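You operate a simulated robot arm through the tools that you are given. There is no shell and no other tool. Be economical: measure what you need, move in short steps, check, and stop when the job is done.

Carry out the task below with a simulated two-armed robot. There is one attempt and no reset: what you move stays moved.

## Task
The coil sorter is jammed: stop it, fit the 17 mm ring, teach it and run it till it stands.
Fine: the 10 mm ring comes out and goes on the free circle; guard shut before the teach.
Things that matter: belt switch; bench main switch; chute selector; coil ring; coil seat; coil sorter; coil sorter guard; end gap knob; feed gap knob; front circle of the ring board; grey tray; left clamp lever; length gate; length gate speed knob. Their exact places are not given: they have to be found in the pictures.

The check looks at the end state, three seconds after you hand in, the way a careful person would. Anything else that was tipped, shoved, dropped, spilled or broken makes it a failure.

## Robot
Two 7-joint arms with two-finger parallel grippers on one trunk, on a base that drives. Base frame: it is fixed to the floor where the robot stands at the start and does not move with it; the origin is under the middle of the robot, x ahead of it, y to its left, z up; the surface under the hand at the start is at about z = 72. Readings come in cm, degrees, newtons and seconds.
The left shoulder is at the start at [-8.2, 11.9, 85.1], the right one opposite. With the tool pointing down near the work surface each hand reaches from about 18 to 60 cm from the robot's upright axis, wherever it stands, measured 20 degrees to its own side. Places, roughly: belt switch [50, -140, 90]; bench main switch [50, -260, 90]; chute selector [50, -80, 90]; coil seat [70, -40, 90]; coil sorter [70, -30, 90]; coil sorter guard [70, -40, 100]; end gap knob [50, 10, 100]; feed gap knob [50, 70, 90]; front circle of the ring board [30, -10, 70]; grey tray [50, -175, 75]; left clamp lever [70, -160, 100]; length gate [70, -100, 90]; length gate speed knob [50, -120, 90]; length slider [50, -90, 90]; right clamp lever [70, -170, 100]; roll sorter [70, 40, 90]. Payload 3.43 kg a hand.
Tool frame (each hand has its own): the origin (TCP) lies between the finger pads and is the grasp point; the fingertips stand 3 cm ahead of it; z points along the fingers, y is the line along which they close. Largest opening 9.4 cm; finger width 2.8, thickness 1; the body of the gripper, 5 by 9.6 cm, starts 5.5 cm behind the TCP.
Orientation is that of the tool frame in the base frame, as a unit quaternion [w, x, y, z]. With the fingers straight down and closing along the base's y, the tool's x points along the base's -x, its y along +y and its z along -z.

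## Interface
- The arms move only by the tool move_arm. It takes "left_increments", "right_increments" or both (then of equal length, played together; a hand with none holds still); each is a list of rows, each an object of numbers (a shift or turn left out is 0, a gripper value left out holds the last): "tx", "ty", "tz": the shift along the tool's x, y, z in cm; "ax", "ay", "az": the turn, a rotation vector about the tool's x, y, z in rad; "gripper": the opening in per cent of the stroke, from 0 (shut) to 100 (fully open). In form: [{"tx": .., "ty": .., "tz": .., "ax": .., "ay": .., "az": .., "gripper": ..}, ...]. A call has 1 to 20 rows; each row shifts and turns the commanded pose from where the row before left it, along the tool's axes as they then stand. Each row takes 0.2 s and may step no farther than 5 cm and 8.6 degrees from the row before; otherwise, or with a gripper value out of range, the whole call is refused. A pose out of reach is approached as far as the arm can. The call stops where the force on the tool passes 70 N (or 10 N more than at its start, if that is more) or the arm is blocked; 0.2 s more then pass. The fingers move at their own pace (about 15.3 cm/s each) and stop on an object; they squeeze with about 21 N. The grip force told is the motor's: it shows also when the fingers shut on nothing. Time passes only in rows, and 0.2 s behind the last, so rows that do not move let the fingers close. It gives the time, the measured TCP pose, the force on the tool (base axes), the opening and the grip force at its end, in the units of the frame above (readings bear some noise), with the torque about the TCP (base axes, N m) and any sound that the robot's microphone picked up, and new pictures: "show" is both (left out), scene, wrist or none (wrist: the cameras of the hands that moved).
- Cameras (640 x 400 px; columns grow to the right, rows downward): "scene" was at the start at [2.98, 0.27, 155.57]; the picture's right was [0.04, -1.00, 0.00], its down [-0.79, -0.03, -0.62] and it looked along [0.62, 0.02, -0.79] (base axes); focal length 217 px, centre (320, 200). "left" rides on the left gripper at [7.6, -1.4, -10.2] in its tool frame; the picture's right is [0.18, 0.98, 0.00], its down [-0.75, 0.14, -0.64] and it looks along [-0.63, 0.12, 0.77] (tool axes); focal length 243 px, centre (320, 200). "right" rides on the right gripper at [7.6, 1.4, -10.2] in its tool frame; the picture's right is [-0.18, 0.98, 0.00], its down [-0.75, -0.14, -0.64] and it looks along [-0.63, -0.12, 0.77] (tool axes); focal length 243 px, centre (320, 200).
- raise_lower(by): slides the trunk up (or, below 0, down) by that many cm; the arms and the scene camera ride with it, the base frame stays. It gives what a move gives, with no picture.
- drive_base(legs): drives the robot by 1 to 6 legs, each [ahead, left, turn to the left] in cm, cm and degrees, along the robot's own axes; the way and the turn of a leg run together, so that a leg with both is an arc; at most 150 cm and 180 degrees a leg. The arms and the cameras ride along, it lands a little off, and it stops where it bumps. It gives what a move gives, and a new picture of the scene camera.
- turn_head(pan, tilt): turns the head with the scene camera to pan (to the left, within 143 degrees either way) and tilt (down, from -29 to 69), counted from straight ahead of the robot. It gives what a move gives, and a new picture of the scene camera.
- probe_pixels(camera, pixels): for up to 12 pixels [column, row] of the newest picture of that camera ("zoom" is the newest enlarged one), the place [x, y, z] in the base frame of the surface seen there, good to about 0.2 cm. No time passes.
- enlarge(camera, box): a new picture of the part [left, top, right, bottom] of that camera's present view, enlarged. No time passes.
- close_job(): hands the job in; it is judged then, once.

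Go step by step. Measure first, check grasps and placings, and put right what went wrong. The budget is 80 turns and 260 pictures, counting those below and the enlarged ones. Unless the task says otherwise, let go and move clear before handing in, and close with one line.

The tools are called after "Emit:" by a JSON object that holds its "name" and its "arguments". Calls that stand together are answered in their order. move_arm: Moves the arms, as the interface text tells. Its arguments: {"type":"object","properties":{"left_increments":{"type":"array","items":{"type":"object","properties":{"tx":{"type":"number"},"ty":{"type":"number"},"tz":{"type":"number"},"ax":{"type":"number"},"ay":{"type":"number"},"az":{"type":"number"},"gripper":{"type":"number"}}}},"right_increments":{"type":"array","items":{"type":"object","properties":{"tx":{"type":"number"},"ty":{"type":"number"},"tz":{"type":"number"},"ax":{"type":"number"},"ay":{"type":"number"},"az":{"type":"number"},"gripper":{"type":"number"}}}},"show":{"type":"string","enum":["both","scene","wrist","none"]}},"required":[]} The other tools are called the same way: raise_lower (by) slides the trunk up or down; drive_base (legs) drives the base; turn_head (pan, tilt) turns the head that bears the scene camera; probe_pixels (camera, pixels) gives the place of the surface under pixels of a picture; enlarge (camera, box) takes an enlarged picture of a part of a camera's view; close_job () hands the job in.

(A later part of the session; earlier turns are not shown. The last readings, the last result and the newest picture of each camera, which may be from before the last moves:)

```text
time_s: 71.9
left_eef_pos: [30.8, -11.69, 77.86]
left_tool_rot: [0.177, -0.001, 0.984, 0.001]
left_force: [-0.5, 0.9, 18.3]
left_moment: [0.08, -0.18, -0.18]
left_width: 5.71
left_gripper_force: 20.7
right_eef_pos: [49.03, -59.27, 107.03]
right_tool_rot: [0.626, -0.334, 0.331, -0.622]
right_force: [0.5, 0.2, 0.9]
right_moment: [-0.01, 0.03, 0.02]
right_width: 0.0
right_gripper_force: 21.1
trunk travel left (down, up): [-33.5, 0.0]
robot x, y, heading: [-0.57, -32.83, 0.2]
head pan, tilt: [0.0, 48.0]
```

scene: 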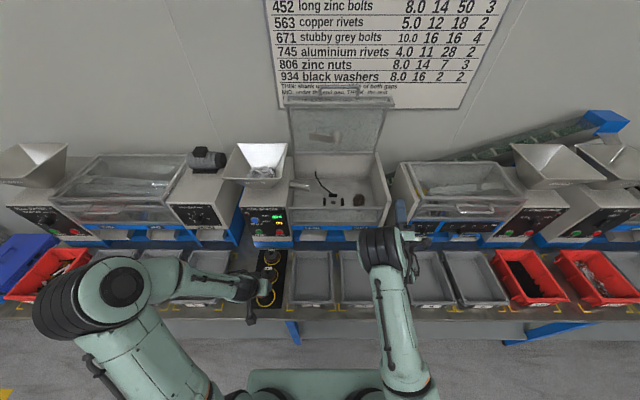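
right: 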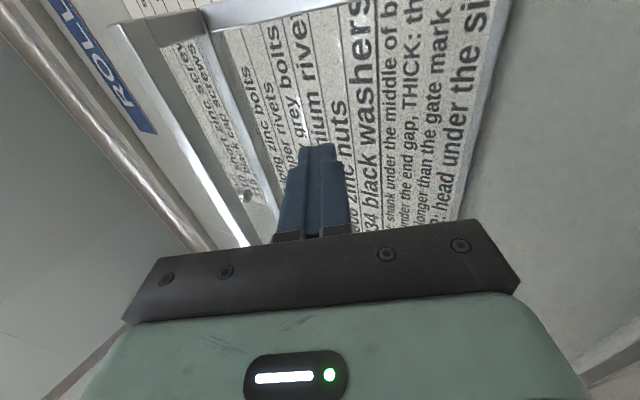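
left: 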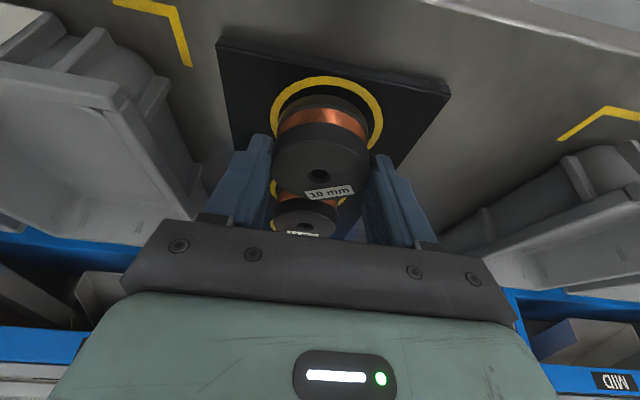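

Ring is set down (18 N). Ease, open, lift, and go above the 17 mm ring.

Emit:
{"name": "move_arm", "arguments": {"left_increments": [{"tx": -0.05, "tz": -0.14}, {"gripper": 72}, {}, {"tx": -0.68, "tz": -1.88}, {"tx": -1.37, "tz": -3.76}, {"tx": -1.37, "tz": -3.76}, {"tx": -3.95, "tz": 1.44}, {"tx": -3.95, "tz": 1.44}, {"tx": -3.95, "tz": 1.44}, {"tx": -3.95, "tz": 1.44}, {}]}}

```text
time_s: 74.3
left_eef_pos: [47.24, -11.46, 87.96]
left_tool_rot: [0.175, -0.002, 0.985, 0.0]
left_force: [0.3, 0.0, 0.1]
left_moment: [-0.03, 0.02, 0.02]
left_width: 6.77
left_gripper_force: 0.1
right_eef_pos: [49.09, -59.33, 107.08]
right_tool_rot: [0.626, -0.334, 0.332, -0.622]
right_force: [0.3, 0.4, 0.3]
right_moment: [0.02, -0.01, -0.02]
right_width: 0.0
right_gripper_force: 20.9
trunk travel left (down, up): [-33.5, 0.0]
robot x, y, heading: [-0.98, -33.2, 0.5]
head pan, tilt: [0.0, 48.0]
```

scene: 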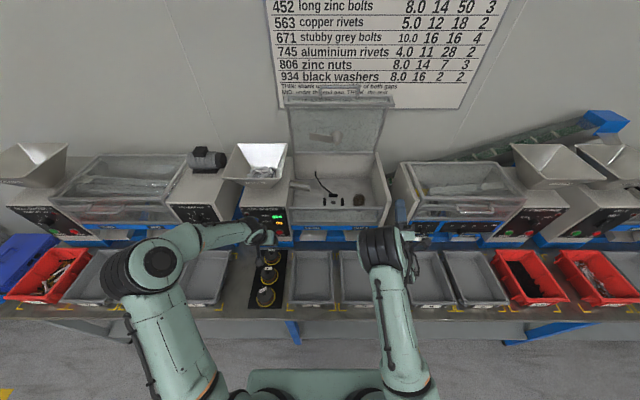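
left: 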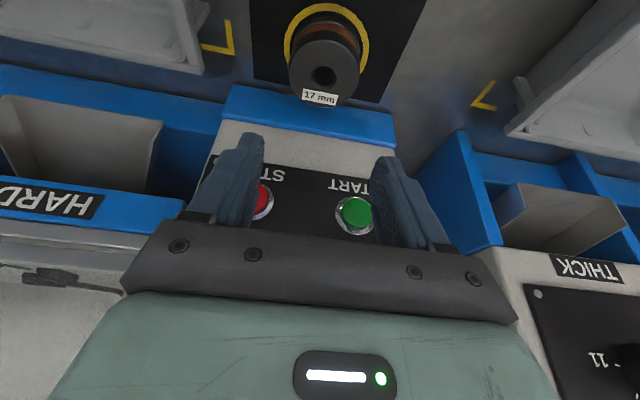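

Measure the 17 mm ring and check the placed 10 mm ring.

Emit:
{"name": "probe_pixels", "arguments": {"camera": "left", "pixels": [[294, 70], [356, 68], [325, 60], [325, 100], [324, 90], [340, 76], [308, 76], [225, 35], [300, 140]]}}

Emit:
{"name": "enlarge", "arguments": {"camera": "scene", "box": [236, 240, 300, 320]}}

```text
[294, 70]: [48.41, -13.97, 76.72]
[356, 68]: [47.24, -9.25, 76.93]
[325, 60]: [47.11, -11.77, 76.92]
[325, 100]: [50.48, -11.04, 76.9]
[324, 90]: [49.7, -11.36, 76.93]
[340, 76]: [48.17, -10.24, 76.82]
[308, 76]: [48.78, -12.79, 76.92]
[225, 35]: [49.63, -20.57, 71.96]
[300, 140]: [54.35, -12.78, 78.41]
```

```text
5.00 times, centred on (268, 280) of scene
```

zoom: 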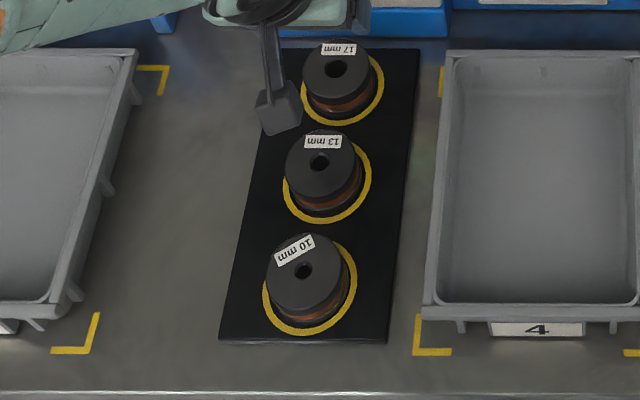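

17 mm ring centre (48.4,-11.5). Descend and grip.

Emit:
{"name": "move_arm", "arguments": {"left_increments": [{"tx": 0.7, "tz": 2.4}, {"tx": 0.8, "tz": 2.4}, {"tx": 0.7, "tz": 2.4}, {"tx": 0.7, "tz": 2.3}, {}, {"gripper": 0}, {}, {}], "show": "wrist"}}

```text
time_s: 76.1
left_eef_pos: [48.06, -11.45, 77.96]
left_tool_rot: [0.176, -0.003, 0.984, 0.0]
left_force: [1.0, -1.1, -0.5]
left_moment: [0.04, -0.08, 0.01]
left_width: 5.7
left_gripper_force: 20.9
right_eef_pos: [49.18, -59.29, 107.15]
right_tool_rot: [0.626, -0.335, 0.331, -0.622]
right_force: [0.1, 0.7, -0.1]
right_moment: [0.01, 0.04, 0.02]
right_width: 0.03
right_gripper_force: 21.1
trunk travel left (down, up): [-33.5, 0.0]
robot x, y, heading: [-0.88, -33.05, 0.2]
head pan, tilt: [0.0, 48.0]
```

left: 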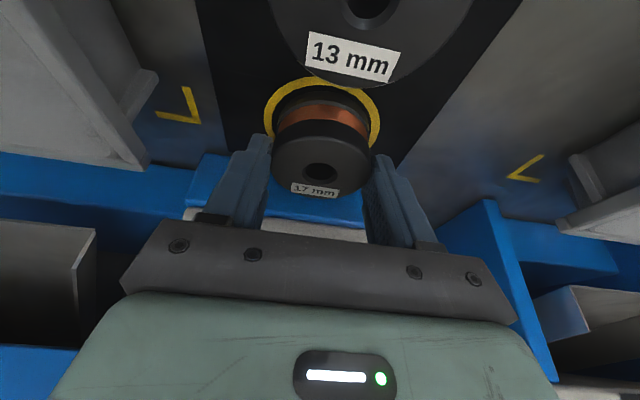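

Gripped at 5.70. Lift and carry to the turning pose.

Emit:
{"name": "move_arm", "arguments": {"left_increments": [{"tx": -0.51, "tz": -1.41}, {"tx": -0.86, "tz": -2.35}, {"tx": -1.37, "tz": -3.76}, {"tx": 1.4, "ty": 0.93, "tz": -3.48}, {"tx": 1.4, "ty": 0.93, "tz": -3.48}, {"tx": 1.4, "ty": 0.93, "tz": -3.48}, {"tx": 1.4, "ty": 0.93, "tz": -3.48}, {"tx": 1.4, "ty": 0.93, "tz": -3.48}, {"tx": 1.4, "ty": 0.93, "tz": -3.48}, {"tx": 1.4, "ty": 0.93, "tz": -3.48}, {"tx": 1.4, "ty": 0.93, "tz": -3.48}, {}], "show": "wrist"}}

Emit:
{"name": "drive_base", "arguments": {"legs": [[0, 0, -30]]}}

```text
time_s: 78.7
left_eef_pos: [27.67, -4.68, 108.24]
left_tool_rot: [0.173, -0.002, 0.985, 0.0]
left_force: [-0.9, -0.4, -2.7]
left_moment: [0.01, 0.05, -0.02]
left_width: 5.72
left_gripper_force: 21.0
right_eef_pos: [49.16, -59.3, 107.04]
right_tool_rot: [0.626, -0.335, 0.331, -0.622]
right_force: [0.2, 0.5, 0.1]
right_moment: [0.02, -0.01, 0.04]
right_width: 0.02
right_gripper_force: 20.4
trunk travel left (down, up): [-33.5, 0.0]
robot x, y, heading: [-0.52, -32.86, 0.3]
head pan, tilt: [0.0, 48.0]
```

left: 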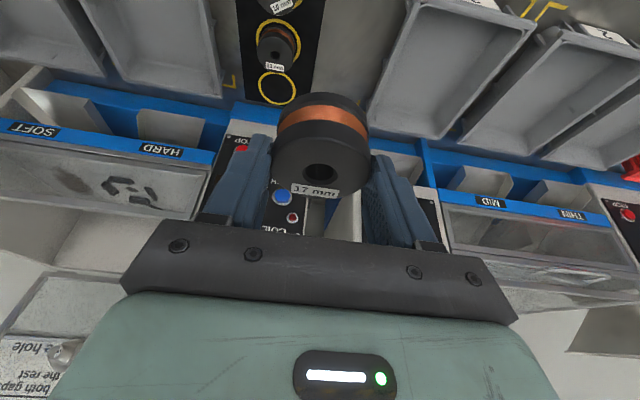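

```text
time_s: 80.6
left_eef_pos: [38.02, -22.35, 108.22]
left_tool_rot: [0.17, 0.25, 0.952, -0.045]
left_force: [-0.8, -0.1, -2.0]
left_moment: [0.03, 0.03, 0.02]
left_width: 5.7
left_gripper_force: 20.9
right_eef_pos: [29.53, -80.51, 107.0]
right_tool_rot: [-0.444, 0.239, -0.406, 0.762]
right_force: [-0.4, 0.0, 0.7]
right_moment: [-0.01, 0.0, 0.0]
right_width: 0.0
right_gripper_force: 20.6
trunk travel left (down, up): [-33.5, 0.0]
robot x, y, heading: [-0.45, -33.0, -29.3]
head pan, tilt: [0.0, 48.0]
```

scene: 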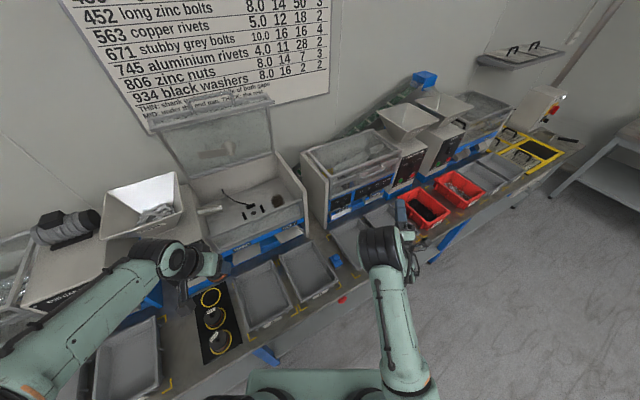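

Now carry the 17 mm ring in over the seat along the reverse path.

Emit:
{"name": "move_arm", "arguments": {"left_increments": [{"tx": -4.23, "tz": 1.54}, {"tx": -4.23, "tz": 1.54}, {"tx": -4.23, "tz": 1.54}, {"tx": -4.23, "tz": 1.54}, {"tx": -4.23, "tz": 1.54}, {"tx": -4.23, "tz": 1.54}, {"tx": -2.0, "tz": 1.8, "ty": -0.2}, {"tx": -2.0, "tz": 1.8, "ty": -0.2}, {"tx": 1.03, "tz": 2.82}, {}]}}

```text
time_s: 82.8
left_eef_pos: [65.55, -38.59, 103.49]
left_tool_rot: [0.17, 0.251, 0.952, -0.045]
left_force: [-0.6, -1.1, -2.5]
left_moment: [0.02, -0.02, 0.01]
left_width: 5.73
left_gripper_force: 20.9
right_eef_pos: [29.37, -80.51, 107.06]
right_tool_rot: [-0.445, 0.238, -0.406, 0.762]
right_force: [-0.5, 0.2, -0.7]
right_moment: [-0.03, -0.03, 0.03]
right_width: 0.02
right_gripper_force: 21.2
trunk travel left (down, up): [-33.5, 0.0]
robot x, y, heading: [-0.05, -32.89, -29.7]
head pan, tilt: [0.0, 48.0]
```

scene: 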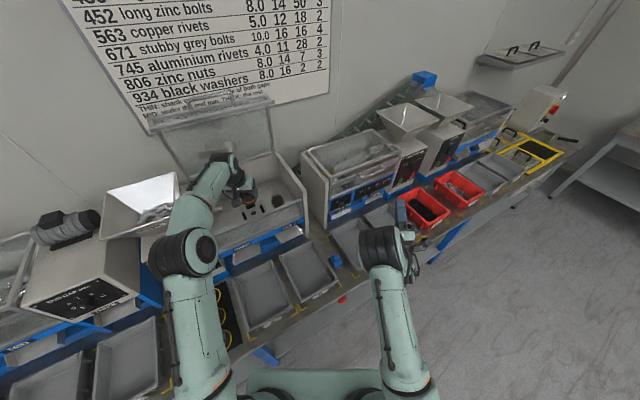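
left: 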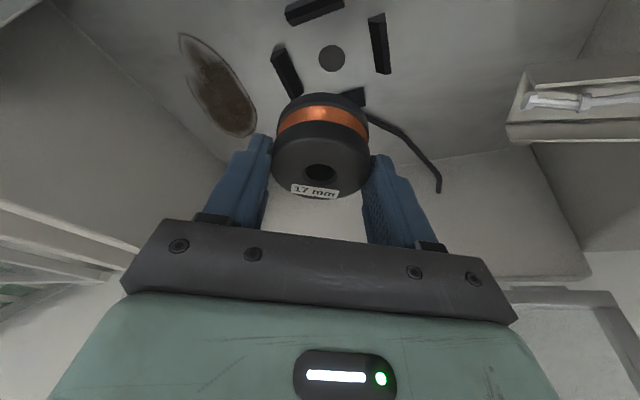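

Emit:
{"name": "probe_pixels", "arguments": {"camera": "left", "pixels": [[331, 58], [331, 47], [331, 69], [319, 58], [343, 58], [276, 160], [366, 160], [321, 140], [321, 185], [305, 165], [338, 165]]}}

```text
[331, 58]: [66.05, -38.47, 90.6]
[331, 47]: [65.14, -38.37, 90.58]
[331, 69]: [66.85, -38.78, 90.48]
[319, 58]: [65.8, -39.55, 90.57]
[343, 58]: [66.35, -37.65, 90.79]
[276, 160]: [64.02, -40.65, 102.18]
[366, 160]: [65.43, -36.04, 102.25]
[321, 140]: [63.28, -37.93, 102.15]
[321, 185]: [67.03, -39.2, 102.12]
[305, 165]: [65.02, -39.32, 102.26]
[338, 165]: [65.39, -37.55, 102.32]
```

Ring is 0.25 cm short of the seat centre (66.05,-38.5). Correct and descend.

Emit:
{"name": "move_arm", "arguments": {"left_increments": [{"tx": -0.14, "ty": 0.24, "tz": 0.05}, {"tx": 0.85, "tz": 2.35}, {"tx": 0.85, "tz": 2.35}, {"tx": 0.6, "tz": 1.64}, {"tx": 0.2, "tz": 0.56}, {}], "show": "wrist"}}

```text
time_s: 84.2
left_eef_pos: [65.83, -38.43, 96.06]
left_tool_rot: [0.17, 0.251, 0.952, -0.045]
left_force: [0.9, 1.3, -2.6]
left_moment: [0.01, 0.01, -0.03]
left_width: 5.71
left_gripper_force: 21.0
right_eef_pos: [29.51, -80.56, 107.08]
right_tool_rot: [-0.444, 0.238, -0.406, 0.762]
right_force: [-0.4, 0.1, 0.1]
right_moment: [-0.04, -0.01, 0.0]
right_width: 0.0
right_gripper_force: 20.8
trunk travel left (down, up): [-33.5, 0.0]
robot x, y, heading: [-0.54, -33.0, -29.7]
head pan, tilt: [0.0, 48.0]
```

left: 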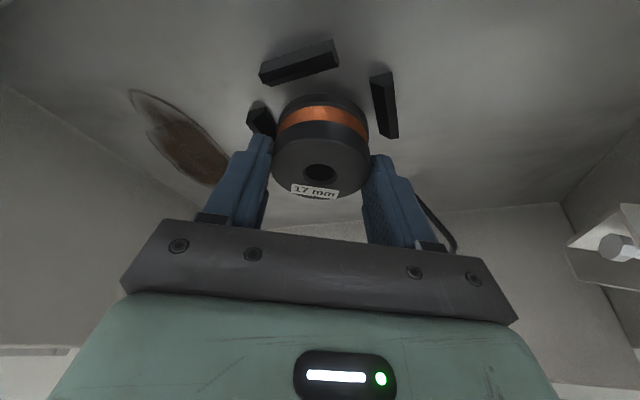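

Well centred between the blocks. Lower in small steps to contact.

Emit:
{"name": "move_arm", "arguments": {"left_increments": [{"tx": 0.1, "tz": 0.28}, {"tx": 0.07, "tz": 0.19}, {"tx": 0.07, "tz": 0.19}, {}], "show": "none"}}

```text
time_s: 85.2
left_eef_pos: [65.94, -38.35, 95.37]
left_tool_rot: [0.169, 0.252, 0.952, -0.045]
left_force: [1.0, -0.9, -1.5]
left_moment: [0.04, 0.01, 0.02]
left_width: 5.73
left_gripper_force: 20.3
right_eef_pos: [29.46, -80.54, 107.11]
right_tool_rot: [-0.444, 0.238, -0.406, 0.762]
right_force: [0.3, 0.0, 0.1]
right_moment: [0.0, 0.0, 0.01]
right_width: 0.03
right_gripper_force: 21.1
trunk travel left (down, up): [-33.5, 0.0]
robot x, y, heading: [-0.58, -33.1, -29.4]
head pan, tilt: [0.0, 48.0]
```

Emit:
{"name": "move_arm", "arguments": {"left_increments": [{"tx": 0.06, "tz": 0.15}, {"tx": 0.06, "tz": 0.15}, {}], "show": "wrist"}}

```text
time_s: 86.0
left_eef_pos: [65.93, -38.3, 95.36]
left_tool_rot: [0.172, 0.251, 0.952, -0.045]
left_force: [-5.7, 4.5, 13.3]
left_moment: [0.08, 0.44, -0.07]
left_width: 5.72
left_gripper_force: 20.9
right_eef_pos: [29.2, -80.57, 107.24]
right_tool_rot: [-0.445, 0.238, -0.405, 0.762]
right_force: [-0.6, 0.2, -0.7]
right_moment: [0.0, -0.03, -0.01]
right_width: 0.01
right_gripper_force: 21.5
trunk travel left (down, up): [-33.5, 0.0]
robot x, y, heading: [-0.68, -33.03, -29.6]
head pan, tilt: [0.0, 48.0]
```

left: 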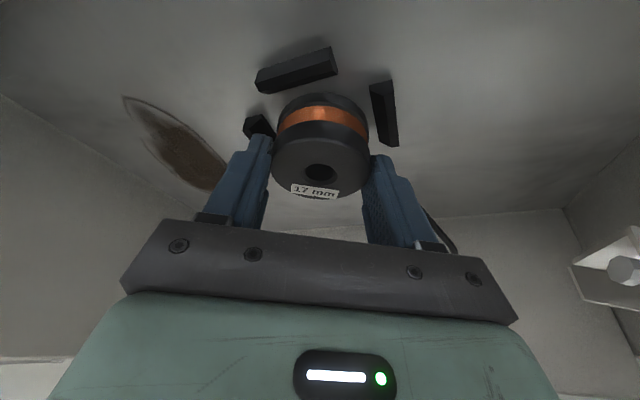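

Seated (13 N up, slight push from the rear). Ease and open, then lift and look.

Emit:
{"name": "move_arm", "arguments": {"left_increments": [{"tx": 0.1, "tz": -0.15}, {"gripper": 72}, {}, {"tx": -0.51, "tz": -1.41}, {"tx": -1.03, "tz": -2.82}, {}]}}

Emit:
{"name": "probe_pixels", "arguments": {"camera": "left", "pixels": [[320, 95], [300, 90], [345, 90], [326, 120], [326, 70], [340, 105]]}}

```text
time_s: 87.4
left_eef_pos: [65.82, -38.45, 99.44]
left_tool_rot: [0.169, 0.251, 0.952, -0.044]
left_force: [-0.3, 0.3, -0.9]
left_moment: [0.0, 0.02, -0.04]
left_width: 6.76
left_gripper_force: 0.1
right_eef_pos: [29.45, -80.54, 107.05]
right_tool_rot: [-0.444, 0.238, -0.406, 0.762]
right_force: [0.5, 0.8, 0.6]
right_moment: [-0.01, 0.01, 0.05]
right_width: 0.01
right_gripper_force: 20.4
trunk travel left (down, up): [-33.5, 0.0]
robot x, y, heading: [-0.51, -33.04, -29.9]
head pan, tilt: [0.0, 48.0]
```

scene: 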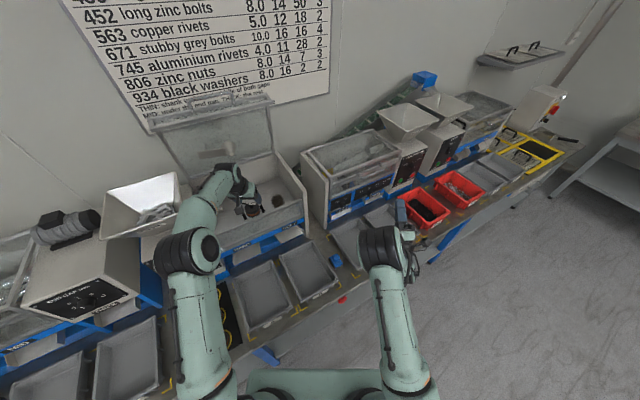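
left: 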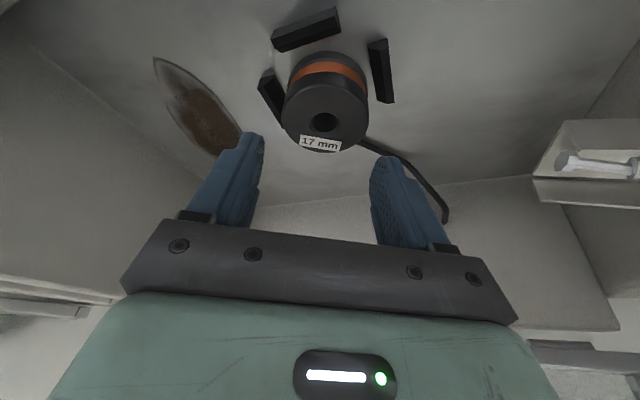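

```text
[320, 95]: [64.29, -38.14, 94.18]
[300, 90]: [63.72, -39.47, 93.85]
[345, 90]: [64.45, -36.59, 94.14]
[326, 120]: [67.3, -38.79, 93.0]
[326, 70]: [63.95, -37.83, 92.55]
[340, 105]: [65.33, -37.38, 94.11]
```

17 mm ring is in the seat, level (top z 94.1). Retract the left hand and turn back to face ahead.

Emit:
{"name": "move_arm", "arguments": {"left_increments": [{"tx": -1.37, "tz": -3.76}, {"tx": -0.68, "tz": -1.88}, {"tx": 3.08, "tz": -3.25}, {"tx": 4.23, "tz": -1.54}, {"tx": 4.23, "tz": -1.54}, {"tx": 4.23, "tz": -1.54}, {"tx": 4.23, "tz": -1.54}, {"tx": 4.23, "tz": -1.54}, {"tx": 4.23, "tz": -1.54}], "show": "none"}}

Emit:
{"name": "drive_base", "arguments": {"legs": [[0, 0, 30]]}}

Emit:
{"name": "enlarge", "arguments": {"camera": "scene", "box": [270, 80, 410, 220]}}

```text
time_s: 89.4
left_eef_pos: [38.61, -22.91, 107.61]
left_tool_rot: [0.169, 0.252, 0.952, -0.044]
left_force: [-0.8, 0.1, 0.2]
left_moment: [-0.03, -0.03, 0.0]
left_width: 6.77
left_gripper_force: 0.1
right_eef_pos: [29.37, -80.48, 107.17]
right_tool_rot: [-0.445, 0.239, -0.406, 0.762]
right_force: [0.8, 0.9, -0.3]
right_moment: [0.02, 0.01, 0.02]
right_width: 0.0
right_gripper_force: 21.5
trunk travel left (down, up): [-33.5, 0.0]
robot x, y, heading: [-0.36, -33.34, -29.5]
head pan, tilt: [0.0, 48.0]
```

```text
time_s: 91.3
left_eef_pos: [28.37, -4.52, 107.67]
left_tool_rot: [0.176, -0.006, 0.984, 0.0]
left_force: [0.0, 0.5, 0.4]
left_moment: [-0.03, 0.01, -0.01]
left_width: 6.75
left_gripper_force: 0.1
right_eef_pos: [49.3, -58.99, 107.24]
right_tool_rot: [0.628, -0.335, 0.33, -0.62]
right_force: [0.3, 0.1, -0.2]
right_moment: [0.02, -0.02, 0.02]
right_width: 0.0
right_gripper_force: 21.2
trunk travel left (down, up): [-33.5, 0.0]
robot x, y, heading: [-1.18, -33.06, 0.3]
head pan, tilt: [0.0, 48.0]
```

scene: 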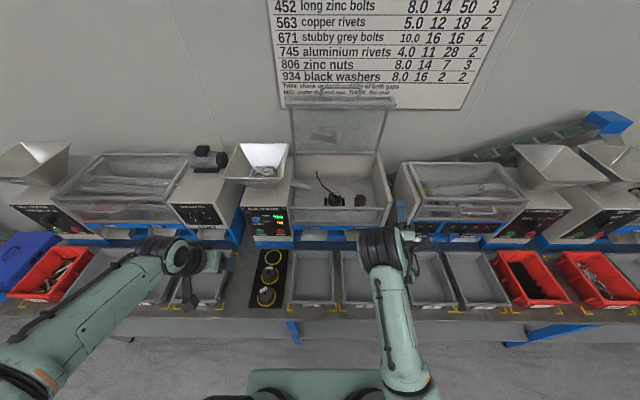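

```text
2.86 times, centred on (340, 150) of scene
```

zoom: 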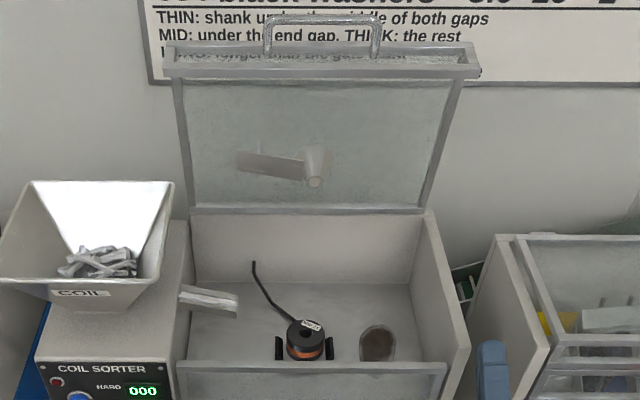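

Emit:
{"name": "probe_pixels", "arguments": {"camera": "zoom", "pixels": [[320, 18], [300, 18], [345, 18], [265, 35], [378, 35], [320, 50], [320, 72], [320, 330]]}}

```text
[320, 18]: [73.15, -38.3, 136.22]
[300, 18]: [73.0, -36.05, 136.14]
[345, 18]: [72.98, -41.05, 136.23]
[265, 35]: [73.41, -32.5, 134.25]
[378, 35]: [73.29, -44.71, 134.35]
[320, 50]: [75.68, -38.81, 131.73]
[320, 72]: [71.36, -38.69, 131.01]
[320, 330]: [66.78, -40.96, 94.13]
```

Bar now at (73.0,-38.5,136.2). Bring the right hand to just in front of it, fingers opened.

Emit:
{"name": "move_arm", "arguments": {"right_increments": [{"tx": -3.17, "ty": -1.52, "tz": 2.17, "gripper": 38}, {"tx": -3.17, "ty": -1.52, "tz": 2.17}, {"tx": -3.17, "ty": -1.52, "tz": 2.17}, {"tx": -3.17, "ty": -1.52, "tz": 2.17}, {"tx": -3.17, "ty": -1.52, "tz": 2.17}, {"tx": -3.17, "ty": -1.52, "tz": 2.17}, {"ty": -0.48, "tz": 3.78}, {"ty": -0.48, "tz": 3.78}, {"ty": -0.48, "tz": 3.78}, {"ty": -0.48, "tz": 3.78}, {}]}}

```text
time_s: 93.7
left_eef_pos: [28.25, -4.52, 107.68]
left_tool_rot: [0.176, -0.006, 0.984, 0.001]
left_force: [0.2, -0.2, -0.3]
left_moment: [-0.01, -0.02, -0.01]
left_width: 6.76
left_gripper_force: 0.1
right_eef_pos: [66.18, -39.61, 131.82]
right_tool_rot: [0.628, -0.336, 0.33, -0.62]
right_force: [-0.3, 0.2, -0.8]
right_moment: [0.02, 0.01, 0.01]
right_width: 3.56
right_gripper_force: 0.0
trunk travel left (down, up): [-33.5, 0.0]
robot x, y, heading: [-0.74, -33.08, 0.5]
head pan, tilt: [0.0, 48.0]
```

scene: 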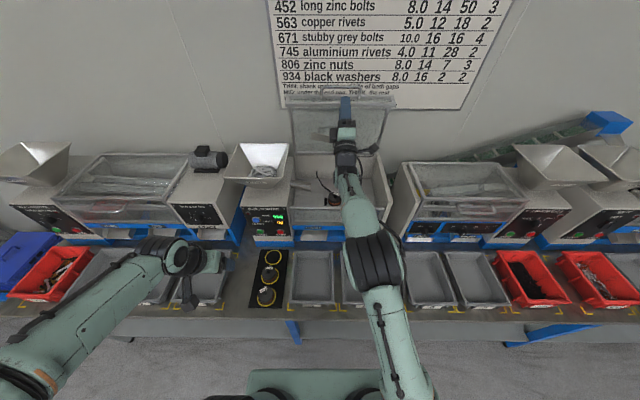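
right: 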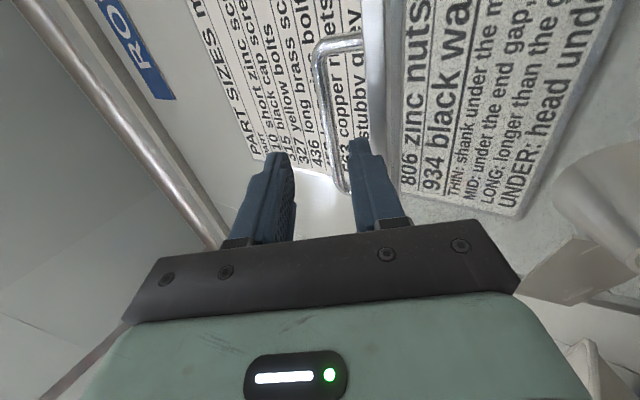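

Centred on the bar. Advance 7 cm and grip it.

Emit:
{"name": "move_arm", "arguments": {"right_increments": [{"tz": 2.5}, {"tz": 2.5}, {"tz": 2.0}, {}, {"gripper": 0}, {}, {}], "show": "wrist"}}

```text
time_s: 95.3
left_eef_pos: [28.72, -4.51, 107.49]
left_tool_rot: [0.174, -0.006, 0.985, 0.001]
left_force: [-0.4, 0.2, -0.1]
left_moment: [-0.02, 0.0, 0.02]
left_width: 6.74
left_gripper_force: 0.0
right_eef_pos: [72.78, -39.52, 134.83]
right_tool_rot: [0.625, -0.341, 0.334, -0.617]
right_force: [4.2, -0.6, -24.6]
right_moment: [-0.37, 0.62, -0.33]
right_width: 1.06
right_gripper_force: 44.3
trunk travel left (down, up): [-33.5, 0.0]
robot x, y, heading: [-0.44, -33.5, 0.6]
head pan, tilt: [0.0, 48.0]
```

right: 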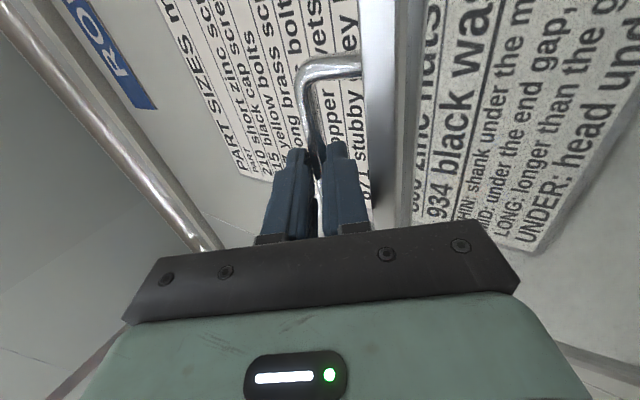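

Bar is gripped. Follow the arc down, first half.

Emit:
{"name": "move_arm", "arguments": {"right_increments": [{"tz": -3.12, "ty": -0.5, "ax": -0.05}, {"tz": -3.12, "ty": -0.5, "ax": -0.05}, {"tz": -2.64, "ty": 0.07, "ax": -0.05}, {"tz": -2.64, "ty": 0.07, "ax": -0.05}, {"tz": -2.55, "ty": 0.78, "ax": -0.05}, {"tz": -2.55, "ty": 0.78, "ax": -0.05}, {}]}}

```text
time_s: 96.9
left_eef_pos: [28.24, -4.48, 107.72]
left_tool_rot: [0.177, -0.006, 0.984, 0.002]
left_force: [-0.3, 0.7, 0.0]
left_moment: [-0.01, 0.01, -0.02]
left_width: 6.78
left_gripper_force: 0.1
right_eef_pos: [57.6, -39.62, 127.76]
right_tool_rot: [0.573, -0.425, 0.416, -0.564]
right_force: [-7.0, 3.0, 9.4]
right_moment: [-0.56, -0.32, 0.68]
right_width: 1.03
right_gripper_force: 44.1
trunk travel left (down, up): [-33.5, 0.0]
robot x, y, heading: [-0.84, -32.88, 0.6]
head pan, tilt: [0.0, 48.0]
```

scene: 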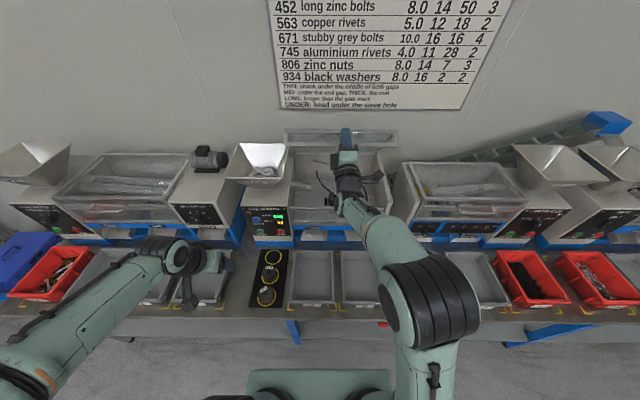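
right: 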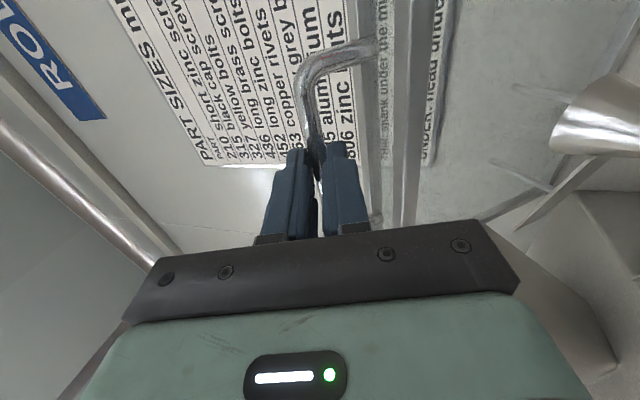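

Lid at ~50°, smooth. Continue down to about 10°.

Emit:
{"name": "move_arm", "arguments": {"right_increments": [{"tz": -2.27, "ty": 1.45, "ax": -0.05}, {"tz": -2.27, "ty": 1.45, "ax": -0.05}, {"tz": -1.71, "ty": 2.0, "ax": -0.05}, {"tz": -1.71, "ty": 2.0, "ax": -0.05}, {"tz": -1.2, "ty": 2.45}, {"tz": -1.2, "ty": 2.45}, {"tz": -0.7, "ty": 2.0}, {"tz": -0.5, "ty": 2.0}, {}]}}

```text
time_s: 98.9
left_eef_pos: [28.36, -4.25, 107.54]
left_tool_rot: [0.175, -0.006, 0.984, 0.0]
left_force: [-0.3, -0.4, 0.0]
left_moment: [0.0, -0.01, -0.01]
left_width: 6.77
left_gripper_force: 0.1
right_eef_pos: [48.44, -39.62, 109.75]
right_tool_rot: [0.526, -0.482, 0.472, -0.518]
right_force: [-5.7, 17.3, -1.6]
right_moment: [0.18, 0.12, 0.49]
right_width: 1.07
right_gripper_force: 44.4
trunk travel left (down, up): [-33.5, 0.0]
robot x, y, heading: [-0.33, -32.7, 0.6]
head pan, tilt: [0.0, 48.0]
```

scene: 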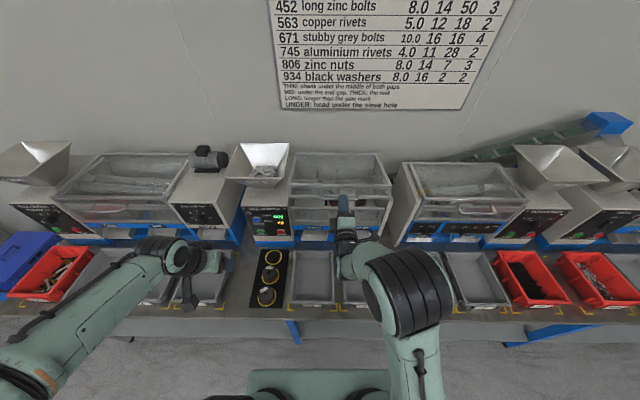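
right: 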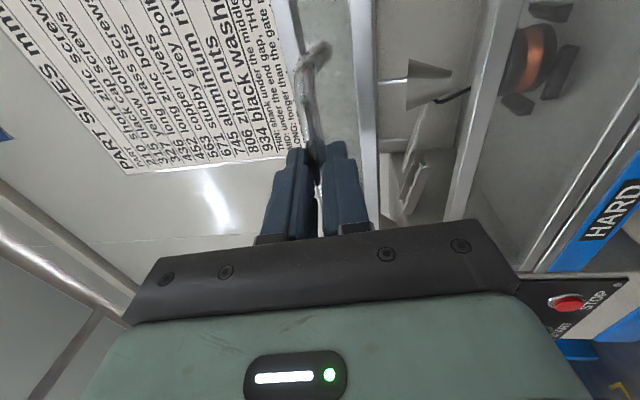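

About 10° left. Continue down gently to shut.

Emit:
{"name": "move_arm", "arguments": {"right_increments": [{"ty": 1.5, "tz": -0.15, "tx": -0.2}, {"ty": 1.5, "tz": -0.1}, {"ty": 1.3, "tz": 0}, {"ty": 1.0, "tz": 0}, {"ty": 0.6}, {"ty": 0.5}, {}]}}

```text
time_s: 100.5
left_eef_pos: [28.17, -4.44, 107.7]
left_tool_rot: [0.176, -0.006, 0.984, 0.0]
left_force: [-0.1, 0.2, -0.3]
left_moment: [0.01, 0.01, 0.0]
left_width: 6.75
left_gripper_force: 0.0
right_eef_pos: [48.39, -39.53, 103.6]
right_tool_rot: [0.526, -0.481, 0.472, -0.52]
right_force: [-26.7, 7.5, -3.5]
right_moment: [0.04, 0.06, 0.51]
right_width: 1.07
right_gripper_force: 44.2
trunk travel left (down, up): [-33.5, 0.0]
robot x, y, heading: [-0.31, -33.08, 0.7]
head pan, tilt: [0.0, 48.0]
```

scene: 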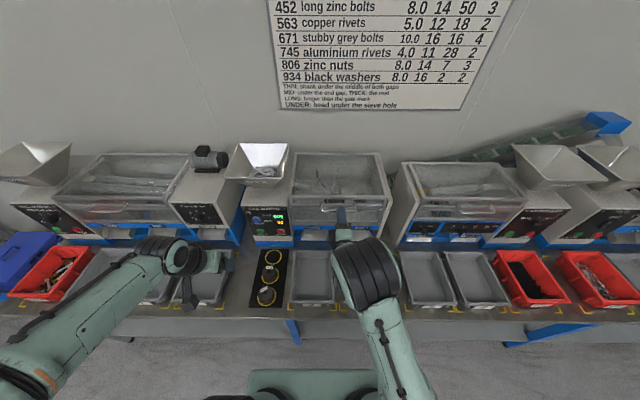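
right: 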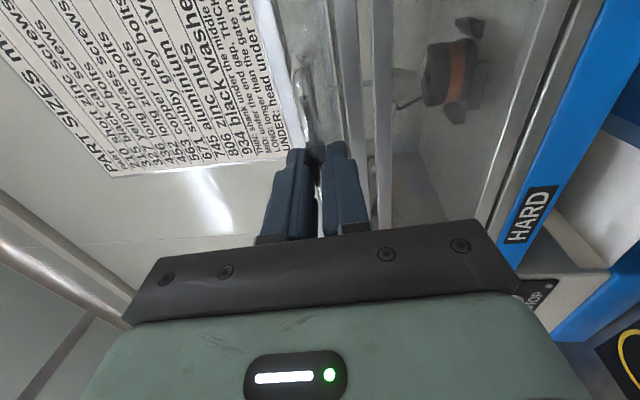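

Nearly shut; relieve the radial pull and press a little more.

Emit:
{"name": "move_arm", "arguments": {"right_increments": [{"tz": 0.35, "ty": 0.2}, {"ty": 0.25}, {"ty": 0.25}, {}], "show": "none"}}

```text
time_s: 101.5
left_eef_pos: [27.94, -4.38, 107.82]
left_tool_rot: [0.177, -0.006, 0.984, 0.001]
left_force: [0.6, -0.2, 1.1]
left_moment: [-0.03, 0.03, 0.0]
left_width: 6.75
left_gripper_force: 0.1
right_eef_pos: [48.61, -39.61, 103.15]
right_tool_rot: [0.527, -0.479, 0.471, -0.52]
right_force: [-33.2, 6.8, 3.9]
right_moment: [0.01, -0.14, 0.33]
right_width: 1.06
right_gripper_force: 44.5
trunk travel left (down, up): [-33.5, 0.0]
robot x, y, heading: [-0.8, -32.96, 0.8]
head pan, tilt: [0.0, 48.0]
```

Emit:
{"name": "move_arm", "arguments": {"right_increments": [{"tz": -0.6, "ty": 0.2}, {"ty": 0.3}, {"ty": 0.3}, {}], "show": "wrist"}}

```text
time_s: 102.5
left_eef_pos: [28.3, -4.45, 107.73]
left_tool_rot: [0.177, -0.005, 0.984, 0.0]
left_force: [-0.9, 0.2, -0.1]
left_moment: [-0.03, 0.01, -0.02]
left_width: 6.77
left_gripper_force: 0.1
right_eef_pos: [48.6, -39.58, 103.04]
right_tool_rot: [0.534, -0.47, 0.466, -0.526]
right_force: [16.4, 4.2, 51.9]
right_moment: [-0.6, -0.82, -0.26]
right_width: 1.08
right_gripper_force: 44.5
trunk travel left (down, up): [-33.5, 0.0]
robot x, y, heading: [-0.27, -32.73, 0.7]
head pan, tilt: [0.0, 48.0]
```

right: 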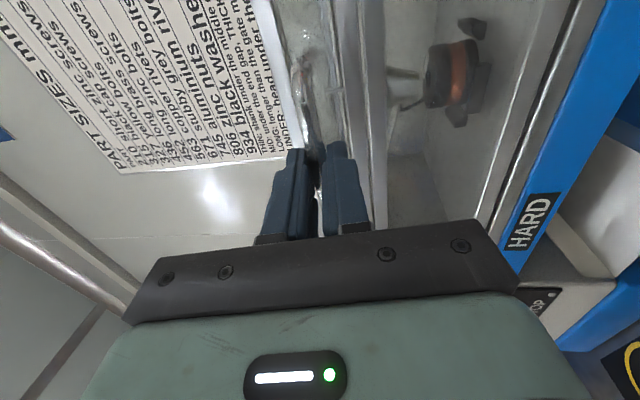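

Hard stop (52 N): lid is shut. Unload, open, withdraw and look.

Emit:
{"name": "move_arm", "arguments": {"right_increments": [{"ty": -0.5, "tz": 0.2}, {"ty": -0.2, "gripper": 30}, {}, {"tz": -2}, {"tz": -3}, {"tz": -4}, {"tz": -4, "gripper": 0}, {"tx": 4}, {"tx": 4}, {"tx": 4}]}}

Emit:
{"name": "enlarge", "arguments": {"camera": "scene", "box": [240, 130, 410, 240]}}

```text
time_s: 104.7
left_eef_pos: [28.34, -4.59, 107.67]
left_tool_rot: [0.176, -0.005, 0.984, 0.002]
left_force: [-0.3, -0.4, -1.0]
left_moment: [0.0, 0.01, -0.01]
left_width: 6.78
left_gripper_force: 0.0
right_eef_pos: [41.29, -49.52, 99.4]
right_tool_rot: [0.526, -0.48, 0.473, -0.519]
right_force: [0.1, 0.3, -0.1]
right_moment: [-0.02, -0.01, 0.01]
right_width: 0.03
right_gripper_force: 20.8
right hand out of reach, approached as far as the arm can: row 6, 7, 8, 9, 10
trunk travel left (down, up): [-33.5, 0.0]
robot x, y, heading: [-0.35, -32.5, 0.5]
head pan, tilt: [0.0, 48.0]
```

scene: 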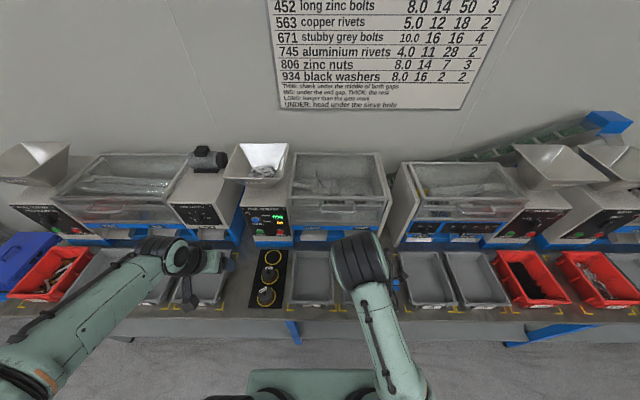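
right: 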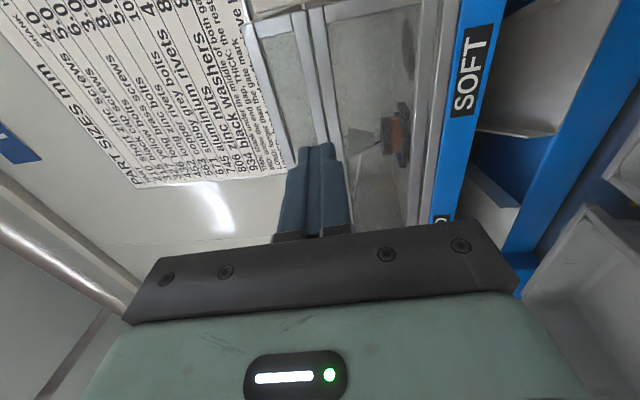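

```text
3.64 times, centred on (325, 185) of scene
```

zoom: 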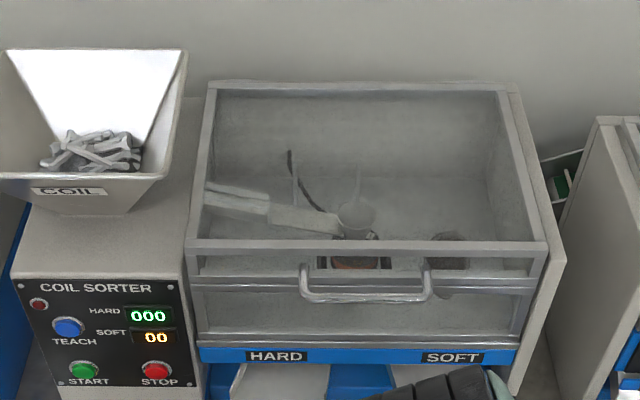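

Lid shut, jam lamp is out. Bring the left hand, closed and tilted 60°, in front of TEACH.

Emit:
{"name": "probe_pixels", "arguments": {"camera": "scene", "pixels": [[292, 197], [385, 197], [340, 196], [340, 212]]}}

Emit:
{"name": "move_arm", "arguments": {"left_increments": [{"ay": -0.14, "gripper": 0}, {"ay": -0.14}, {"ay": -0.14}, {"ay": -0.14}, {"ay": -0.138}, {"tx": 0.29, "ty": -0.48, "tz": 3.77}, {"tx": 0.29, "ty": -0.48, "tz": 3.77}, {"tx": 0.29, "ty": -0.48, "tz": 3.77}, {"tx": 0.29, "ty": -0.48, "tz": 3.77}, {"tx": 0.29, "ty": -0.48, "tz": 3.77}, {"tx": 0.29, "ty": -0.48, "tz": 3.77}, {}], "show": "wrist"}}

```text
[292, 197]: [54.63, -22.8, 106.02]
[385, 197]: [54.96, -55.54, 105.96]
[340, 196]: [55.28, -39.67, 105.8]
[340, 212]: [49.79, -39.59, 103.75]
```

```text
time_s: 107.3
left_eef_pos: [49.51, -5.23, 96.94]
left_tool_rot: [0.502, -0.006, 0.865, 0.003]
left_force: [-0.6, -0.3, -0.6]
left_moment: [0.01, 0.0, -0.01]
left_width: 0.0
left_gripper_force: 21.3
left hand out of reach, approached as far as the arm can: row 4, 5
right_eef_pos: [41.09, -49.39, 99.53]
right_tool_rot: [0.525, -0.481, 0.472, -0.519]
right_force: [-0.7, 0.2, 0.7]
right_moment: [0.01, 0.0, -0.02]
right_width: 0.0
right_gripper_force: 21.5
trunk travel left (down, up): [-33.5, 0.0]
robot x, y, heading: [-0.17, -33.38, 0.6]
head pan, tilt: [0.0, 48.0]
```

left: 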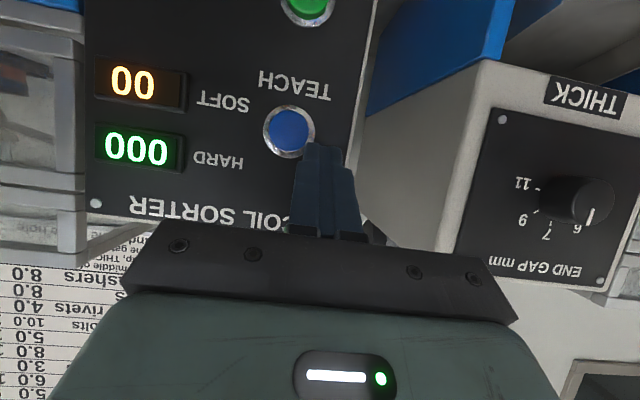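

Tip is 2 cm high and left, and close to the panel. Back off, correct, check, then press.

Emit:
{"name": "move_arm", "arguments": {"left_increments": [{"tx": 1.25, "tz": -2.17}, {"tx": 1.77, "ty": -2.2, "tz": 1.02}, {}], "show": "wrist"}}

Emit:
{"name": "probe_pixels", "arguments": {"camera": "left", "pixels": [[320, 135], [320, 120], [330, 130], [320, 30]]}}

```text
time_s: 108.1
left_eef_pos: [46.96, -7.44, 95.14]
left_tool_rot: [0.501, -0.005, 0.865, 0.002]
left_force: [-0.5, -0.4, 0.8]
left_moment: [-0.01, 0.0, 0.01]
left_width: 0.01
left_gripper_force: 20.1
right_eef_pos: [41.22, -49.4, 99.49]
right_tool_rot: [0.526, -0.48, 0.472, -0.52]
right_force: [0.0, 0.5, -0.1]
right_moment: [0.0, 0.01, 0.0]
right_width: 0.0
right_gripper_force: 21.4
trunk travel left (down, up): [-33.5, 0.0]
robot x, y, heading: [-0.55, -33.23, 0.4]
head pan, tilt: [0.0, 48.0]
```

left: 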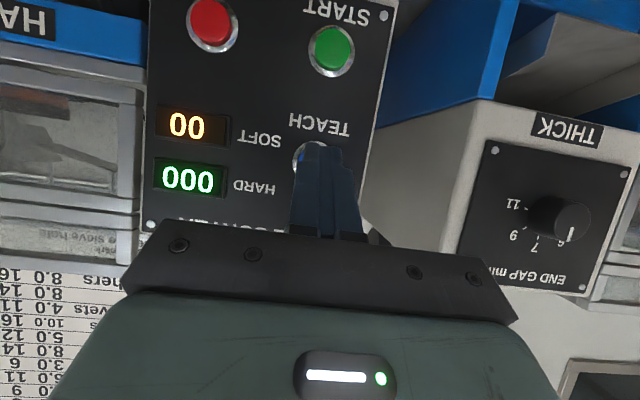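

```text
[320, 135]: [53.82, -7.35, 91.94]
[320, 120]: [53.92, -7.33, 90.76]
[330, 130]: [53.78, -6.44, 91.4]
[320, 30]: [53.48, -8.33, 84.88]
```

Aligned with TEACH. Press.

Emit:
{"name": "move_arm", "arguments": {"left_increments": [{"tx": -0.6, "tz": 1.35}, {"tx": -0.35, "tz": 0.6}, {"tx": -0.2, "tz": 0.35}, {"tx": -0.15, "tz": 0.26}, {"tx": -0.15, "tz": 0.26}, {"tx": -0.15, "tz": 0.26}, {"tx": -0.1, "tz": 0.17}], "show": "wrist"}}

```text
time_s: 109.7
left_eef_pos: [50.41, -7.4, 94.87]
left_tool_rot: [0.5, -0.005, 0.866, 0.003]
left_force: [-25.5, 0.1, 2.4]
left_moment: [0.06, -0.01, 0.02]
left_width: 0.01
left_gripper_force: 21.2
right_eef_pos: [40.84, -49.31, 99.58]
right_tool_rot: [0.527, -0.48, 0.472, -0.52]
right_force: [-0.3, -1.1, 0.0]
right_moment: [0.01, 0.02, -0.01]
right_width: 0.01
right_gripper_force: 21.2
trunk travel left (down, up): [-33.5, 0.0]
robot x, y, heading: [-0.61, -33.05, 0.7]
head pan, tilt: [0.0, 48.0]
heard: click
```

left: 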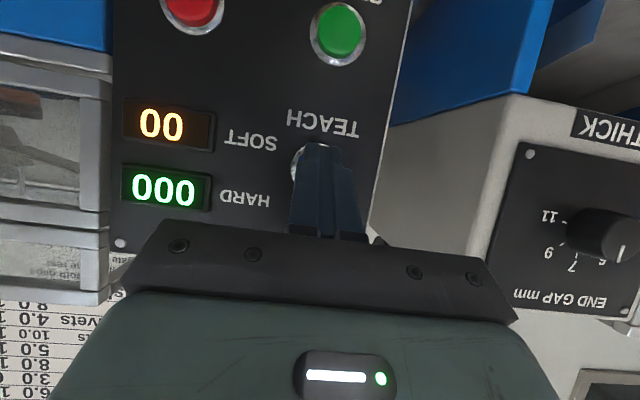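

Click heard. Back off and observe the panel.

Emit:
{"name": "move_arm", "arguments": {"left_increments": [{"tx": 1.6, "tz": -2.8}, {"tx": 1, "tz": -1.73}, {}, {}, {}, {}, {}, {}, {}, {}], "show": "scene"}}

Emit:
{"name": "enlarge", "arguments": {"camera": "scene", "box": [240, 190, 320, 245]}}

Emit:
{"name": "enlarge", "arguments": {"camera": "left", "box": [100, 0, 420, 260]}}

```text
time_s: 111.9
left_eef_pos: [45.49, -7.46, 95.01]
left_tool_rot: [0.501, -0.005, 0.865, 0.003]
left_force: [0.1, -0.5, 0.0]
left_moment: [0.02, -0.01, 0.0]
left_width: 0.02
left_gripper_force: 20.8
right_eef_pos: [41.39, -49.33, 99.53]
right_tool_rot: [0.525, -0.48, 0.473, -0.52]
right_force: [0.5, -0.5, 0.1]
right_moment: [-0.02, 0.0, -0.02]
right_width: 0.0
right_gripper_force: 21.2
trunk travel left (down, up): [-33.5, 0.0]
robot x, y, heading: [-0.68, -32.8, 0.5]
head pan, tilt: [0.0, 48.0]
```

scene: 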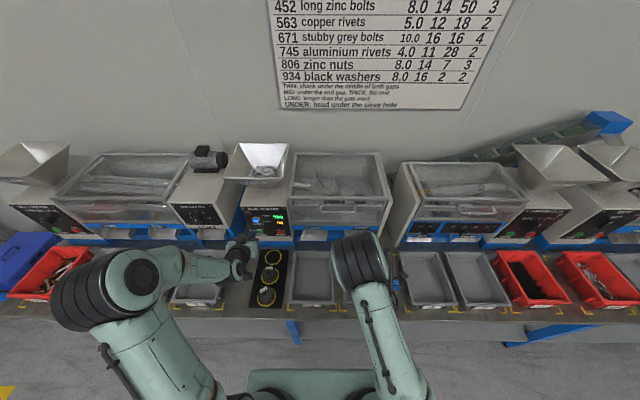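

```text
7.27 times, centred on (280, 218) of scene
```

zoom: 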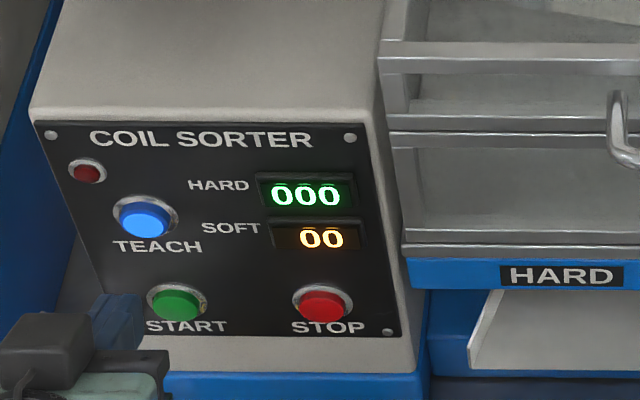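

```text
1.54 times, centred on (260, 130) of left
```

zoom: 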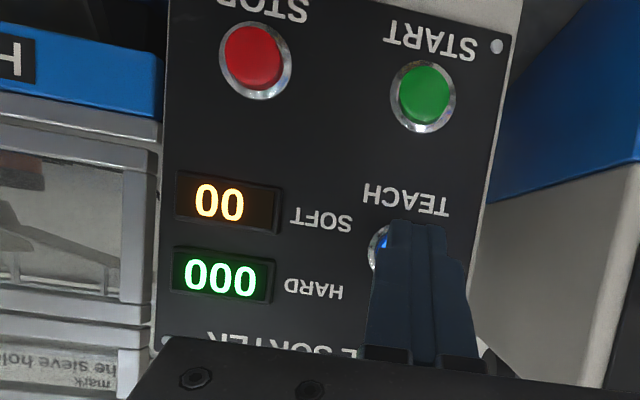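

TEACH is now lit bright, jam lamp off. Move down to START and press it.

Emit:
{"name": "move_arm", "arguments": {"left_increments": [{"tx": 2.33, "tz": 1.35}, {"tx": 2.33, "tz": 1.35}, {"tx": 2.33, "tz": 1.35}, {"tx": -0.75, "tz": 1.3}, {"tx": -0.75, "tz": 1.3}, {}], "show": "wrist"}}

```text
time_s: 113.3
left_eef_pos: [48.59, -7.37, 86.95]
left_tool_rot: [0.502, -0.005, 0.865, 0.003]
left_force: [0.7, -0.7, -0.2]
left_moment: [-0.03, -0.06, 0.01]
left_width: 0.02
left_gripper_force: 20.8
right_eef_pos: [41.18, -49.43, 99.54]
right_tool_rot: [0.526, -0.48, 0.473, -0.519]
right_force: [0.0, 0.2, -0.6]
right_moment: [-0.04, 0.02, -0.01]
right_width: 0.01
right_gripper_force: 20.6
trunk travel left (down, up): [-33.5, 0.0]
robot x, y, heading: [-0.7, -33.12, 0.6]
head pan, tilt: [0.0, 48.0]
```

left: 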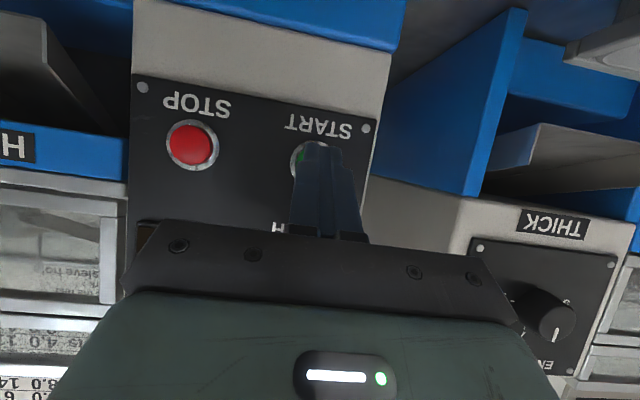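

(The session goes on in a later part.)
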